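You operate a simulated robot arm through the tools that you are given. There is no shell and no other tool. Be economical: measure what you need, move in short steps, check, and stop when the job is done.

Carry out the task below with a simulated robot arm. There is one attempt and no reset: what you move stays moved.

TASK
Slide the tee tub along the top of the trestle table until it stands next to the tape measure.

It is judged by the outcome, as a careful person would: the job done as asked, and still so three seconds after it is handed in. It fails if anything else is knocked over, pushed out of place, dropped, spilled or broken.

THE ROBOT
A 6-joint arm with a two-finger parallel gripper, fixed in place. Base frame: the origin is at the foot of the arm, x ahead of it, y to its left, z up; the work surface is at about z = 760. Lengths are in mm, angles in degrees, forces in N, time in s.
With the tool pointing down near the work surface it reaches from about 240 to 640 mm from the base axis. Its first joint turns from -66.0 to 66.0 degrees. Payload 2.7 kg.
Tool frame: the origin (TCP) lies between the finger pads and is the grasp point; the fingertips stand 23 mm ahead of it; z points along the fingers, y is the line along which they close. The gripper opens to 94 mm. The fingers are 38 mm wide and 10 mm thick; the gripper's body (54 by 96 mm) begins 39 mm behind the TCP.
Orientation is told as [roll, pitch, yaw] about the base's x, y, z axes, in that order, counted from this pose: with the fingers straight down and closing along the base's y, the tool's x points along the base's -x, its y along +y and its z along -z.

THE INTERFACE
- The arm moves only by the tool send_rows. Its argument "series" is a list of rows, each a list of 6 numbers: the shift along the tool's x, y, z in units of 30 mm (1.0 is 30 mm), then the turn, a rotation vector about the tool's x, y, z in units of 5 degrees (1.0 is 5 degrees). In form: [[tx, ty, tz, ax, ay, az], ...]. A call has 1 to 10 rows; each row shifts and turns the commanded pose from where the row before left it, along the tool's axes as they then stand. "fingers" is the gripper command, from -1 (shut) to 1 (fully open), values between in proportion, set as the call begins (left out, the last holds). A call with a number of a shift or a turn outside -1 to 1 is refused whole. A row lasts 0.2 s, in which the tool goes at most 50 mm and 8.6 degrees; a call with a longer step from one row to the next is refused whole, and so is a gripper value outside its range. A pose out of reach is approached as far as the arm can. The call stops where the force on the tool passes 40 N (or 10 N more than at its start, if that is more) or the arm is blocked; 0.2 s more then pass. The fingers move at their own pace (about 45 mm/s each) and stop on an object; they squeeze with about 35 N. The grip force told is the motor's: it shows also when the fingers shut on nothing. Time passes only in rows, and 0.2 s behind the last, so rows that do not move let the fingers close. It gives the time, the measured TCP pose, the force on the tool (base axes), the opening and the grip force at its end, in the units of the frame above (readings bear some noise), and new pictures: "views" is both (left out), scene, wrist or none.
- Cameras (640 x 400 px; columns grow to the right, rows downward): "scene" is fixed at [89.8, -449.5, 1402.6]; the picture's right is [0.59, -0.81, 0.00], its down [-0.49, -0.35, -0.80] and it looks along [0.65, 0.47, -0.60] (base axes); focal length 340 px, centre (320, 200). "wrist" rides on the gripper at [-39, 0, -44] in the tool frame; the picture's right is [0.00, -1.00, 0.00], its down [0.97, 0.00, -0.24] and it looks along [0.24, 0.00, 0.97] (tool axes); focal length 218 px, centre (320, 200).
- probe_pixels(camera, pixels): for up to 12 pixels [column, row] of the newest picture of that camera ("zoom" is the newest enlarged one), the place [x, y, z] in the base frame of the surface seen there, good to about 2 mm. No time passes.
- inspect(camera, box): a new picture of the part [left, top, right, bottom] of that camera's present view, enlarged. No time passes.
- job_done(): hands the job in; it is judged then, once.

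Work in short steps. Measure before you move; look again where a grasp or a placing could have gone wrong, and mend it. You have 60 turns and 120 pictures in all, the two below and enlarged ones among them. Open the gripper and draw the arm clear of the work before you hand the job in, unless the task says otherwise; then end with one line.

The tools are called by a JSON object that holds its "op" and its "data". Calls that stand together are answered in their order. send_rows: Moves the arm, as the interface text tells. Its arguments: {"type":"object","properties":{"series":{"type":"array"},"fingers":{"type":"number"},"views":{"type":"string","enum":["both","scene","wrist","none"]}},"required":["series"]} The other tools are called the same way: probe_pixels (camera, pixels) gives the place of the surface under pixels of a picture; inspect (camera, box) takes an enlarged picture of a part of a camera's view; job_done () hands the job in.

At the start:

```text
t: 0.0
tool_pos: [462.7, -128.3, 955.3]
orientation: [0.0, 0.0, 0.0]
wrist_force: [0.0, 0.2, 0.9]
gripper_width: 93.9
finger_force: 0.0
```

scene: 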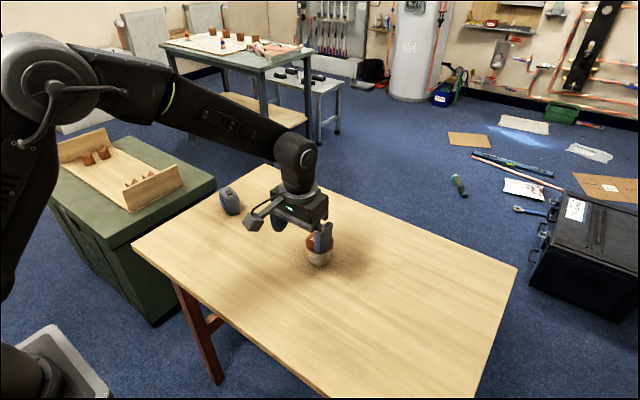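
wrist: 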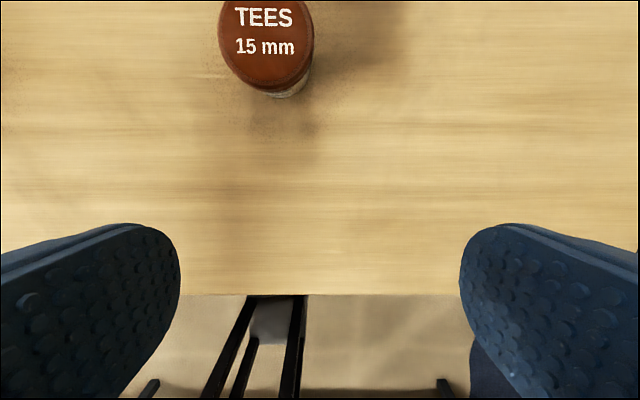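

The tub shows near scene (320,250), and a blue tape measure near (230,200); another teal object is behind the gripper near (278,222). I look closer and measure.

{"op": "inspect", "data": {"camera": "scene", "box": [180, 160, 380, 285]}}

{"op": "probe_pixels", "data": {"camera": "scene", "pixels": [[230, 190], [230, 208], [222, 205], [239, 207], [280, 226], [320, 262], [309, 258], [331, 258], [315, 242], [134, 248], [516, 268], [262, 168]]}}

{"op": "probe_pixels", "data": {"camera": "wrist", "pixels": [[265, 45], [220, 45], [312, 45], [265, 88], [265, 5], [150, 120], [500, 120], [320, 290]]}}

```text
3.20 times, centred on (280, 222) of scene
```

zoom: 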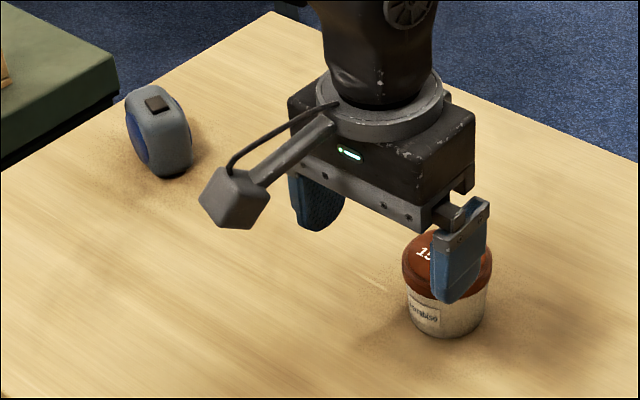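

```text
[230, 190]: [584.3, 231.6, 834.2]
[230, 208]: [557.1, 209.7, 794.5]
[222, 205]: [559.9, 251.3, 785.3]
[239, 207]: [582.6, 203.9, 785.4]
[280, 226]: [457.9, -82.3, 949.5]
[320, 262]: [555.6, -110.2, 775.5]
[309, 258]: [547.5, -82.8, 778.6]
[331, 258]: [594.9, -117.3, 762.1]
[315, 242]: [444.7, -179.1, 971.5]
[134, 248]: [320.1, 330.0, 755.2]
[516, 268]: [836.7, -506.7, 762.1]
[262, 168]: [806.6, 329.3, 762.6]
```

```text
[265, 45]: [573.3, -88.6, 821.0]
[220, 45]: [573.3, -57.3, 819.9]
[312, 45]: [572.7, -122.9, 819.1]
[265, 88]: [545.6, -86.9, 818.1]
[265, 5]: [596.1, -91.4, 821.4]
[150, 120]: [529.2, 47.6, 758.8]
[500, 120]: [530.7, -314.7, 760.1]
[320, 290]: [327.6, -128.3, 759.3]
```

The tub lid is centred near (574,-90), top z≈820, about 66 mm wide. I measure the tape's outline and the gripper's side box (zoom 235,200) in the enlarged view.

{"op": "probe_pixels", "data": {"camera": "zoom", "pixels": [[235, 200], [205, 195], [262, 195], [128, 125], [140, 165], [165, 176], [190, 165], [188, 115], [165, 90], [145, 95], [235, 222], [165, 130]]}}

```text
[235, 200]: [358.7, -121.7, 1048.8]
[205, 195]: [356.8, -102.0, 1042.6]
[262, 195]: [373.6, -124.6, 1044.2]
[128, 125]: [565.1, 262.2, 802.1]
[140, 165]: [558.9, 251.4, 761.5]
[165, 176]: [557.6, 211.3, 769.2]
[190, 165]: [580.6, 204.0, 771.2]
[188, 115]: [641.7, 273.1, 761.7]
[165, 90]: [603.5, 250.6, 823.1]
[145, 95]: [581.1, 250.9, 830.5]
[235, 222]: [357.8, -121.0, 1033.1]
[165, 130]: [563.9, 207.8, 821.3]
```

The tape spans y≈204–262, x≈557–605, top ≈835. I'll grip the tub with the fingers closing along base x, so no finger comes between the tub and the tape. First, turn to yaw -90 at height.

{"op": "send_rows", "data": {"series": [[0, 0, 0, 0, 0, 1], [0, 0, 0, 0, 0, 1], [0, 0, 0, 0, 0, 1], [0, 0, 0, 0, 0, 1], [0, 0, 0, 0, 0, 1], [0, 0, 0, 0, 0, 1], [0, 0, 0, 0, 0, 1], [0, 0, 0, 0, 0, 1], [0, 0, 0, 0, 0, 1]], "fingers": 1, "views": "none"}}

{"op": "send_rows", "data": {"series": [[0, 0, 0, 0, 0, 1], [0, 0, 0, 0, 0, 1], [0, 0, 0, 0, 0, 1], [0, 0, 0, 0, 0, 1], [0, 0, 0, 0, 0, 1], [0, 0, 0, 0, 0, 1], [0, 0, 0, 0, 0, 1], [0, 0, 0, 0, 0, 1], [0, 0, 0, 0, 0, 1]], "views": "both"}}

```text
t: 2.0
tool_pos: [464.3, -130.2, 955.2]
orientation: [0.1, 0.0, -45.1]
wrist_force: [-0.4, 0.5, 0.1]
gripper_width: 94.2
finger_force: 0.2
```

```text
t: 4.0
tool_pos: [465.0, -128.7, 953.1]
orientation: [0.0, -0.1, -90.1]
wrist_force: [-0.1, -0.8, 0.0]
gripper_width: 94.1
finger_force: 0.1
```

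scene: 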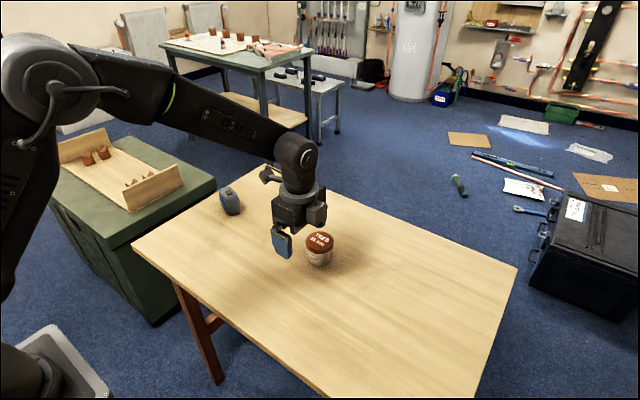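
wrist: 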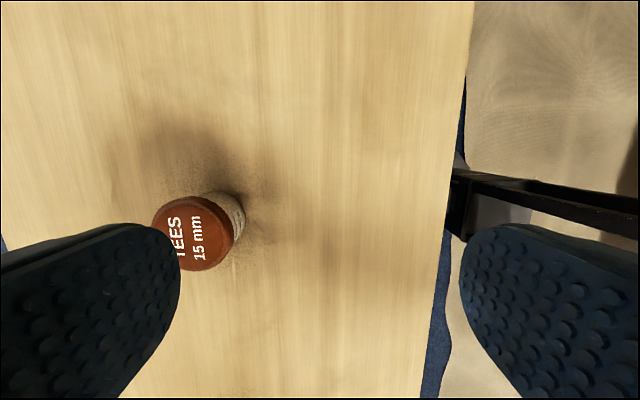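

The tub is unobstructed now at scene (320,245). I move above it: about +109 mm in base x and +39 mm in base y, then look.

{"op": "send_rows", "data": {"series": [[0.32, 0.91, 0, 0, 0, 0], [0.32, 0.91, 0, 0, 0, 0], [0.32, 0.91, 0, 0, 0, 0], [0.32, 0.91, 0, 0, 0, 0], [0, 0, 0.9, 0, 0, 0], [0, 0, 0.9, 0, 0, 0]]}}

{"op": "inspect", "data": {"camera": "scene", "box": [200, 170, 380, 282]}}

```text
t: 5.4
tool_pos: [573.2, -91.7, 899.0]
orientation: [-0.1, 0.0, -90.0]
wrist_force: [0.0, 0.5, -0.4]
gripper_width: 94.0
finger_force: 0.0
```

scene: 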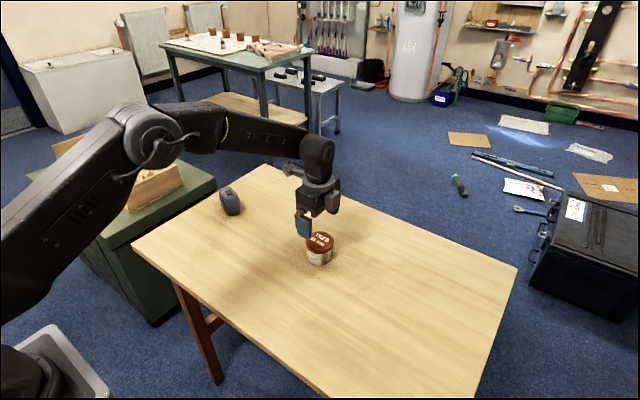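
wrist: 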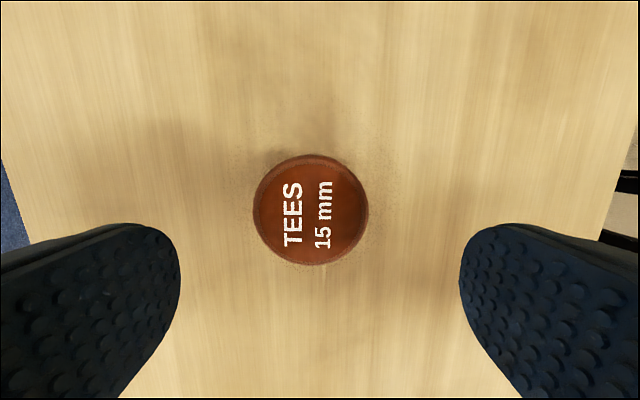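

```text
3.56 times, centred on (290, 226) of scene
```

zoom: 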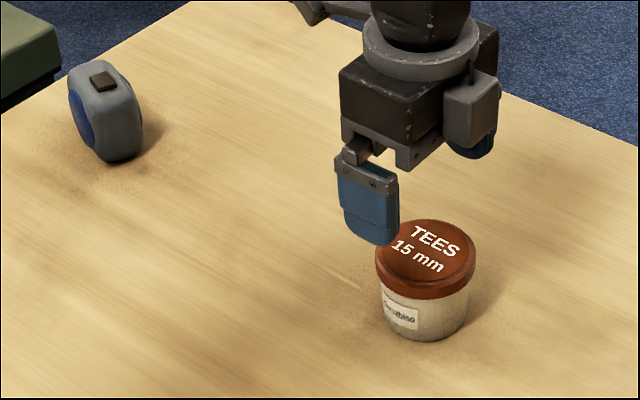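

I measure the lid's edges in the wrist view (columns 254–369, rows 154–266), plus the tape outline in the zoom.

{"op": "probe_pixels", "data": {"camera": "wrist", "pixels": [[257, 210], [366, 210], [311, 158], [311, 262], [311, 210]]}}

{"op": "probe_pixels", "data": {"camera": "zoom", "pixels": [[382, 290], [390, 320], [420, 335], [467, 300], [425, 300], [100, 150], [115, 155], [140, 140], [140, 110], [115, 70], [100, 85], [115, 110]]}}

```text
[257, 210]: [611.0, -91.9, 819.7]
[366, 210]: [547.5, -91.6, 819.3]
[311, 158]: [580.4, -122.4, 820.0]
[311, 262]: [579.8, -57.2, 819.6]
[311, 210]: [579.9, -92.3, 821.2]
```

```text
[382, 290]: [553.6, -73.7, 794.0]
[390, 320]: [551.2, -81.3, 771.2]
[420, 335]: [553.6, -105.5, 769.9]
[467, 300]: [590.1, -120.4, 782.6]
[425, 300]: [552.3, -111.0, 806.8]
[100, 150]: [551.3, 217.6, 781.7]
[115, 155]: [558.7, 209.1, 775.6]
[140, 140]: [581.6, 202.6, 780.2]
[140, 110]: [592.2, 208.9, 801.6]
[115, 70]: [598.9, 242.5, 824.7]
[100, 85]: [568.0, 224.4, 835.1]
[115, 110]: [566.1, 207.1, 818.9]
```

Lid centre is (579.5,-90), Ø≈66. I shift +6 mm in x and descend to TCP z≈798, straddling the tub.

{"op": "send_rows", "data": {"series": [[0.05, 0.2, 0, 0, 0, 0], [0, 0, 0.7, 0, 0, 0], [0, 0, 0.7, 0, 0, 0], [0, 0, 0.7, 0, 0, 0], [0, 0, 0.7, 0, 0, 0], [0, 0, 0.55, 0, 0, 0], [0, 0, 0, 0, 0, 0]]}}

```text
t: 7.0
tool_pos: [580.5, -87.9, 802.2]
orientation: [0.0, 0.0, -89.9]
wrist_force: [-0.7, 0.4, 0.3]
gripper_width: 93.9
finger_force: 0.0
```

scene: 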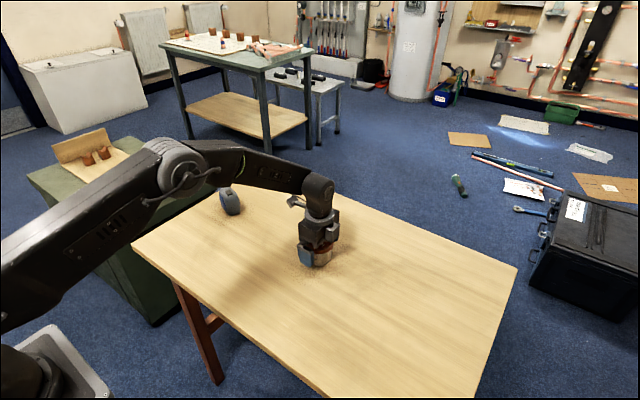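
wrist: 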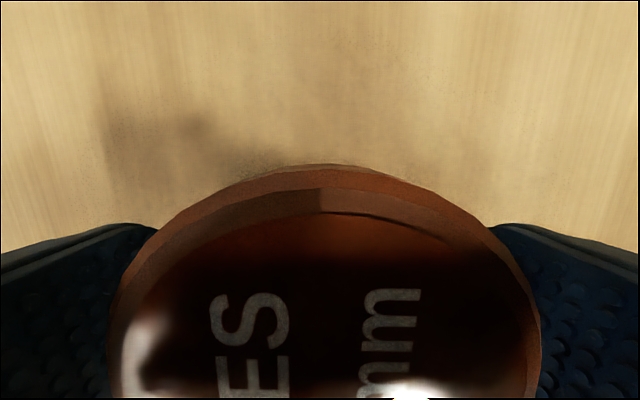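

The fingers straddle the lid evenly. I close the fingers without lifting.

{"op": "send_rows", "data": {"series": [[0, 0, 0, 0, 0, 0], [0, 0, 0, 0, 0, 0], [0, 0, 0, 0, 0, 0], [0, 0, 0, 0, 0, 0]], "fingers": -1, "views": "wrist"}}

```text
t: 8.0
tool_pos: [580.0, -88.6, 801.6]
orientation: [-0.1, -0.1, -90.0]
wrist_force: [-1.8, 0.5, 0.5]
gripper_width: 69.5
finger_force: 34.8
```

wrist: 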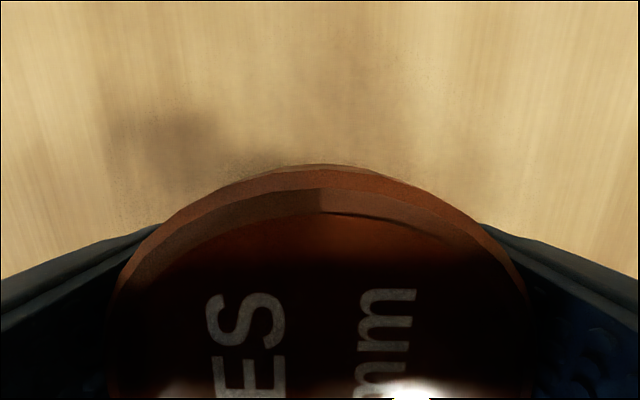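

Held at 69.5 mm. I slide along +y at constant height, first 180 mm, well short of the tape.

{"op": "send_rows", "data": {"series": [[0.3, 0, 0, 0, 0, 0], [0.6, 0, 0, 0, 0, 0], [0.6, 0, 0, 0, 0, 0], [0.6, 0, 0, 0, 0, 0], [0.6, 0, 0, 0, 0, 0], [0.6, 0, 0, 0, 0, 0], [0.6, 0, 0, 0, 0, 0], [0.6, 0, 0, 0, 0, 0], [0.6, 0, 0, 0, 0, 0], [0.6, 0, 0, 0, 0, 0]]}}

{"op": "inspect", "data": {"camera": "scene", "box": [190, 160, 350, 260]}}

```text
t: 10.2
tool_pos: [580.8, 82.6, 803.0]
orientation: [0.2, 0.0, -90.0]
wrist_force: [0.8, -9.6, 24.5]
gripper_width: 69.7
finger_force: 35.3
```

scene: 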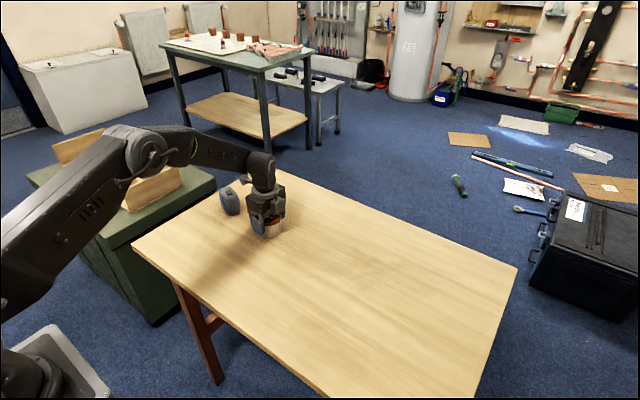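
wrist: 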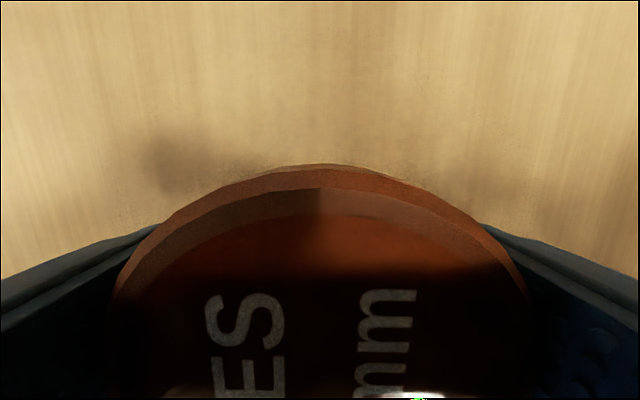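

```text
4.00 times, centred on (270, 210) of scene
```

zoom: 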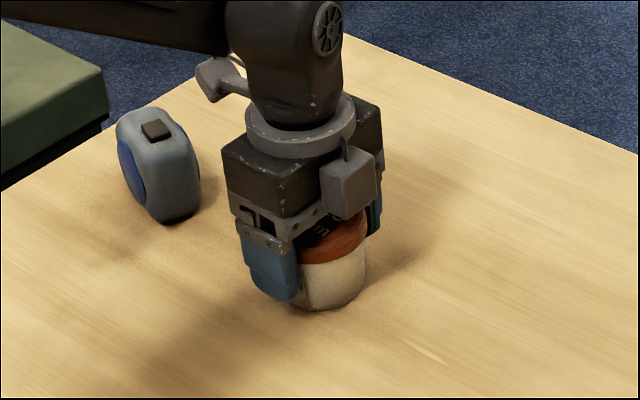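

The slide is going well (y≈83); the tub bears on the table with 24 N. I check the tape's facing side and the side box's height before closing in.

{"op": "probe_pixels", "data": {"camera": "zoom", "pixels": [[215, 98], [210, 80], [160, 218], [175, 215], [190, 205], [199, 190], [197, 165], [185, 140], [160, 180], [155, 130]]}}

```text
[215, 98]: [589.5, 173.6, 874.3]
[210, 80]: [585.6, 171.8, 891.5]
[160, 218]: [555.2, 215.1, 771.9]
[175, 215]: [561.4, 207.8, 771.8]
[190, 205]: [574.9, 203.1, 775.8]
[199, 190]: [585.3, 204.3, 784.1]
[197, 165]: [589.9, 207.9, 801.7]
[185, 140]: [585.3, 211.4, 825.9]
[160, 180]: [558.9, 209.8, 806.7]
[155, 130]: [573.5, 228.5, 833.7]
```

Tape's near face is at y≈203 and the box clears its top by over 30 mm. I ease up 0.5 mm and slide 70 mm more, slowly.

{"op": "send_rows", "data": {"series": [[0.2, 0, -0.015, 0, 0, 0], [0.4, 0, 0, 0, 0, 0], [0.4, 0, 0, 0, 0, 0], [0.4, 0, 0, 0, 0, 0], [0.4, 0, 0, 0, 0, 0], [0.3, 0, 0, 0, 0, 0], [0.23, 0, 0, 0, 0, 0], [0, 0, 0, 0, 0, 0]]}}

{"op": "inspect", "data": {"camera": "scene", "box": [190, 160, 350, 260]}}

```text
t: 12.0
tool_pos: [578.9, 152.1, 801.8]
orientation: [0.1, 0.0, -90.0]
wrist_force: [-1.6, -5.6, 13.9]
gripper_width: 69.6
finger_force: 34.6
```

scene: 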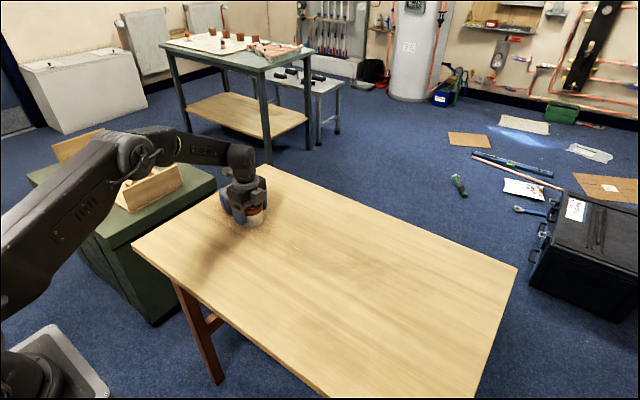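
wrist: 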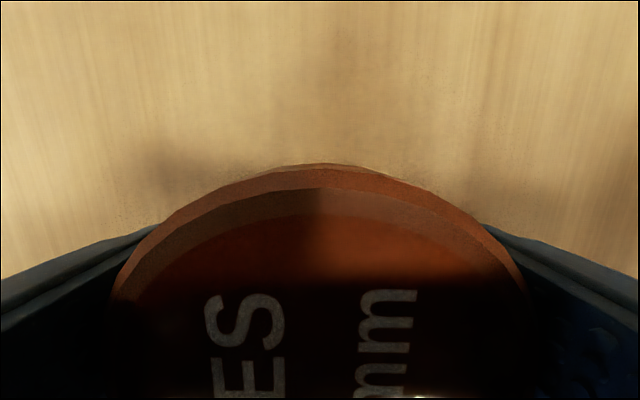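

```text
4.00 times, centred on (270, 210) of scene
```

zoom: 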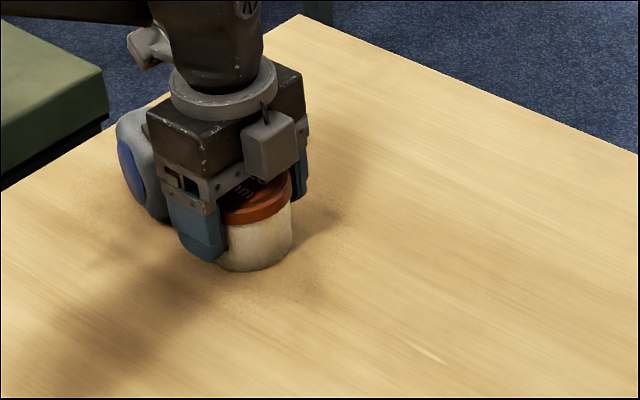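

The gap is about 17 mm; I go 8 mm further, then open the fingers.

{"op": "send_rows", "data": {"series": [[0.14, 0, 0, 0, 0, 0], [0.13, 0, 0, 0, 0, 0], [0, 0, 0, 0, 0, 0]], "views": "none"}}

{"op": "send_rows", "data": {"series": [[0, 0, 0, 0, 0, 0], [0, 0, 0, 0, 0, 0], [0, 0, 0, 0, 0, 0], [0, 0, 0, 0, 0, 0]], "fingers": 1, "views": "wrist"}}

```text
t: 12.8
tool_pos: [578.7, 159.4, 801.1]
orientation: [0.0, 0.0, -90.0]
wrist_force: [-0.1, -6.2, 15.0]
gripper_width: 69.8
finger_force: 35.6
```

```text
t: 13.8
tool_pos: [579.6, 159.8, 800.4]
orientation: [0.1, -0.1, -90.0]
wrist_force: [0.5, 0.3, -0.6]
gripper_width: 94.0
finger_force: 0.0
```

wrist: 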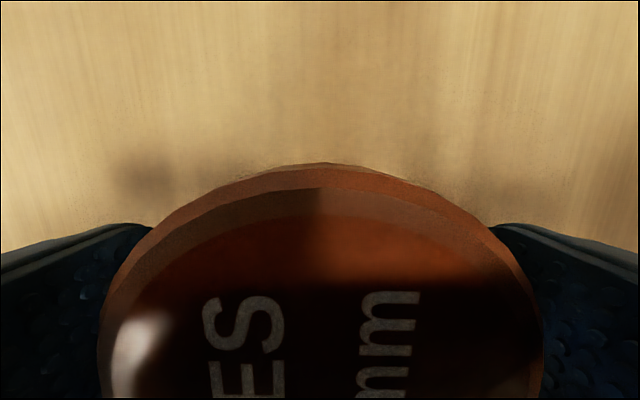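

Released, with the fingers clear on both sides. I rise straight up, then back off toward -y.

{"op": "send_rows", "data": {"series": [[0, 0, -0.5, 0, 0, 0], [0, 0, -0.8, 0, 0, 0], [0, 0, -0.9, 0, 0, 0], [0, 0, -0.9, 0, 0, 0], [0, 0, -0.9, 0, 0, 0], [-0.9, 0, 0, 0, 0, 0], [-0.9, -0.5, 0, 0, 0, 0], [-0.9, -0.5, 0, 0, 0, 0], [-0.9, -0.5, 0, 0, 0, 0], [-0.9, -0.5, 0, 0, 0, 0]]}}

{"op": "inspect", "data": {"camera": "scene", "box": [190, 160, 350, 260]}}

```text
t: 16.0
tool_pos: [522.2, 26.9, 921.0]
orientation: [0.1, -0.1, -90.0]
wrist_force: [0.8, 0.1, 0.9]
gripper_width: 94.1
finger_force: 0.1
```

scene: 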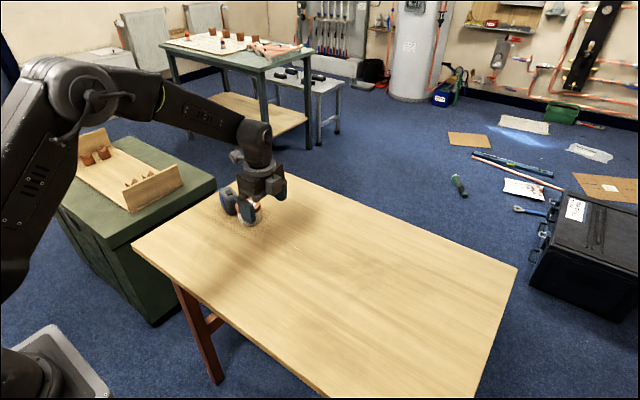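
wrist: 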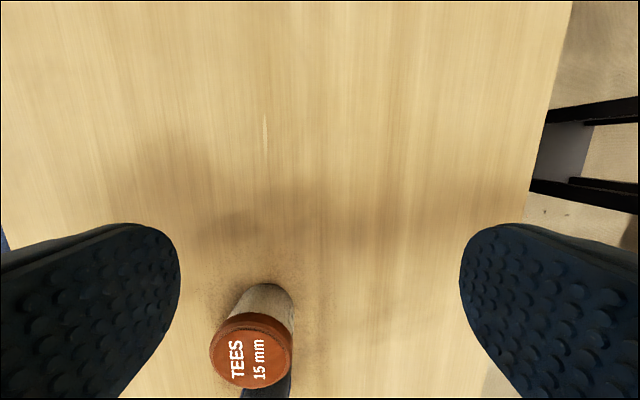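

```text
4.00 times, centred on (270, 210) of scene
```

zoom: 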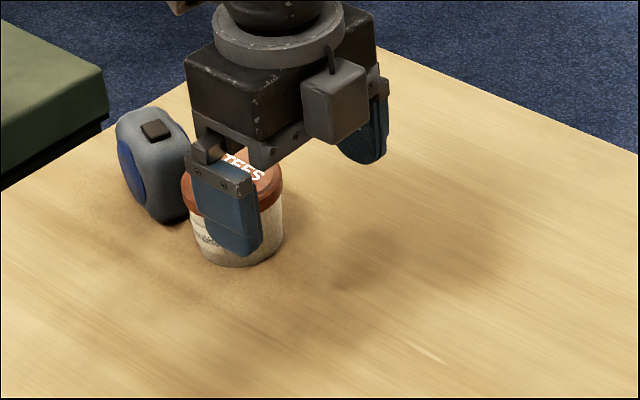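

The tub stands upright by the tape measure. I draw the arm further away for a clear final look.

{"op": "send_rows", "data": {"series": [[-0.9, -0.3, -0.5, 0, 0, 0], [-0.9, -0.3, -0.5, 0, 0, 0], [-0.9, -0.3, 0, 0, 0, 0], [-0.9, -0.3, 0, 0, 0, 0], [-0.9, -0.3, 0, 0, 0, 0], [-0.9, 0, 0, 0, 0, 0]], "views": "scene"}}

{"op": "inspect", "data": {"camera": "scene", "box": [190, 160, 350, 260]}}

{"op": "probe_pixels", "data": {"camera": "zoom", "pixels": [[232, 175], [185, 195], [190, 215], [280, 195], [160, 215], [175, 210], [155, 180]]}}

```text
t: 17.4
tool_pos: [475.3, -136.9, 950.2]
orientation: [0.0, 0.0, -90.0]
wrist_force: [-0.1, -0.5, 0.0]
gripper_width: 93.9
finger_force: 0.0
```

scene: 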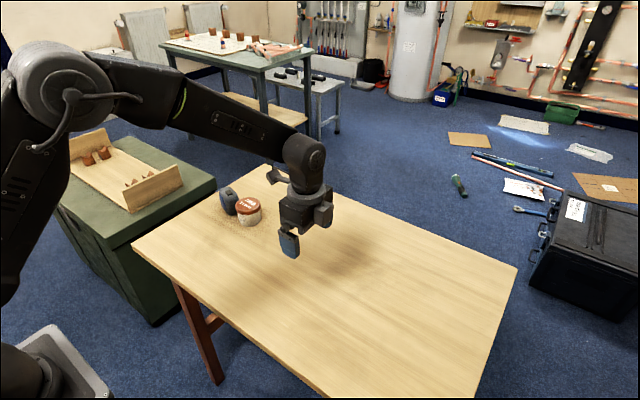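

```text
4.00 times, centred on (270, 210) of scene
```

zoom: 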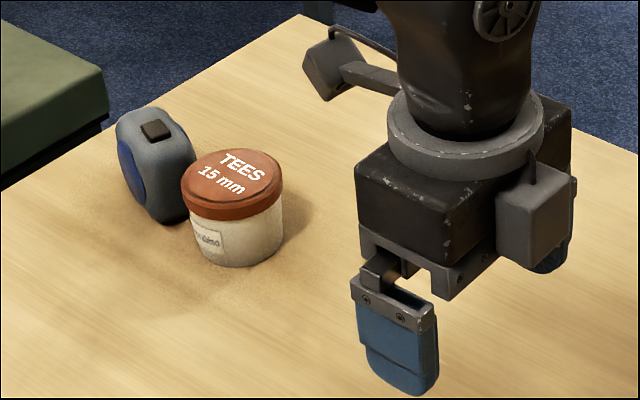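

```text
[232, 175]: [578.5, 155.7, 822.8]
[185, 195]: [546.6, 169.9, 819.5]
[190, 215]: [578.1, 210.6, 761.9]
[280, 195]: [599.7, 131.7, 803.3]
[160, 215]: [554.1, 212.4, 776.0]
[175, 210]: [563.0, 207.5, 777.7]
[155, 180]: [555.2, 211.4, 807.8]
```

The tub stands beside the tape measure with a gap of about 10 mm; the tape hasn't moved and the arm is clear.

{"op": "job_done", "data": {}}

```text
The job is handed in.
```

The tee tub was slid along the tabletop and now stands upright next to the tape measure, about 10 mm away; nothing else was moved.
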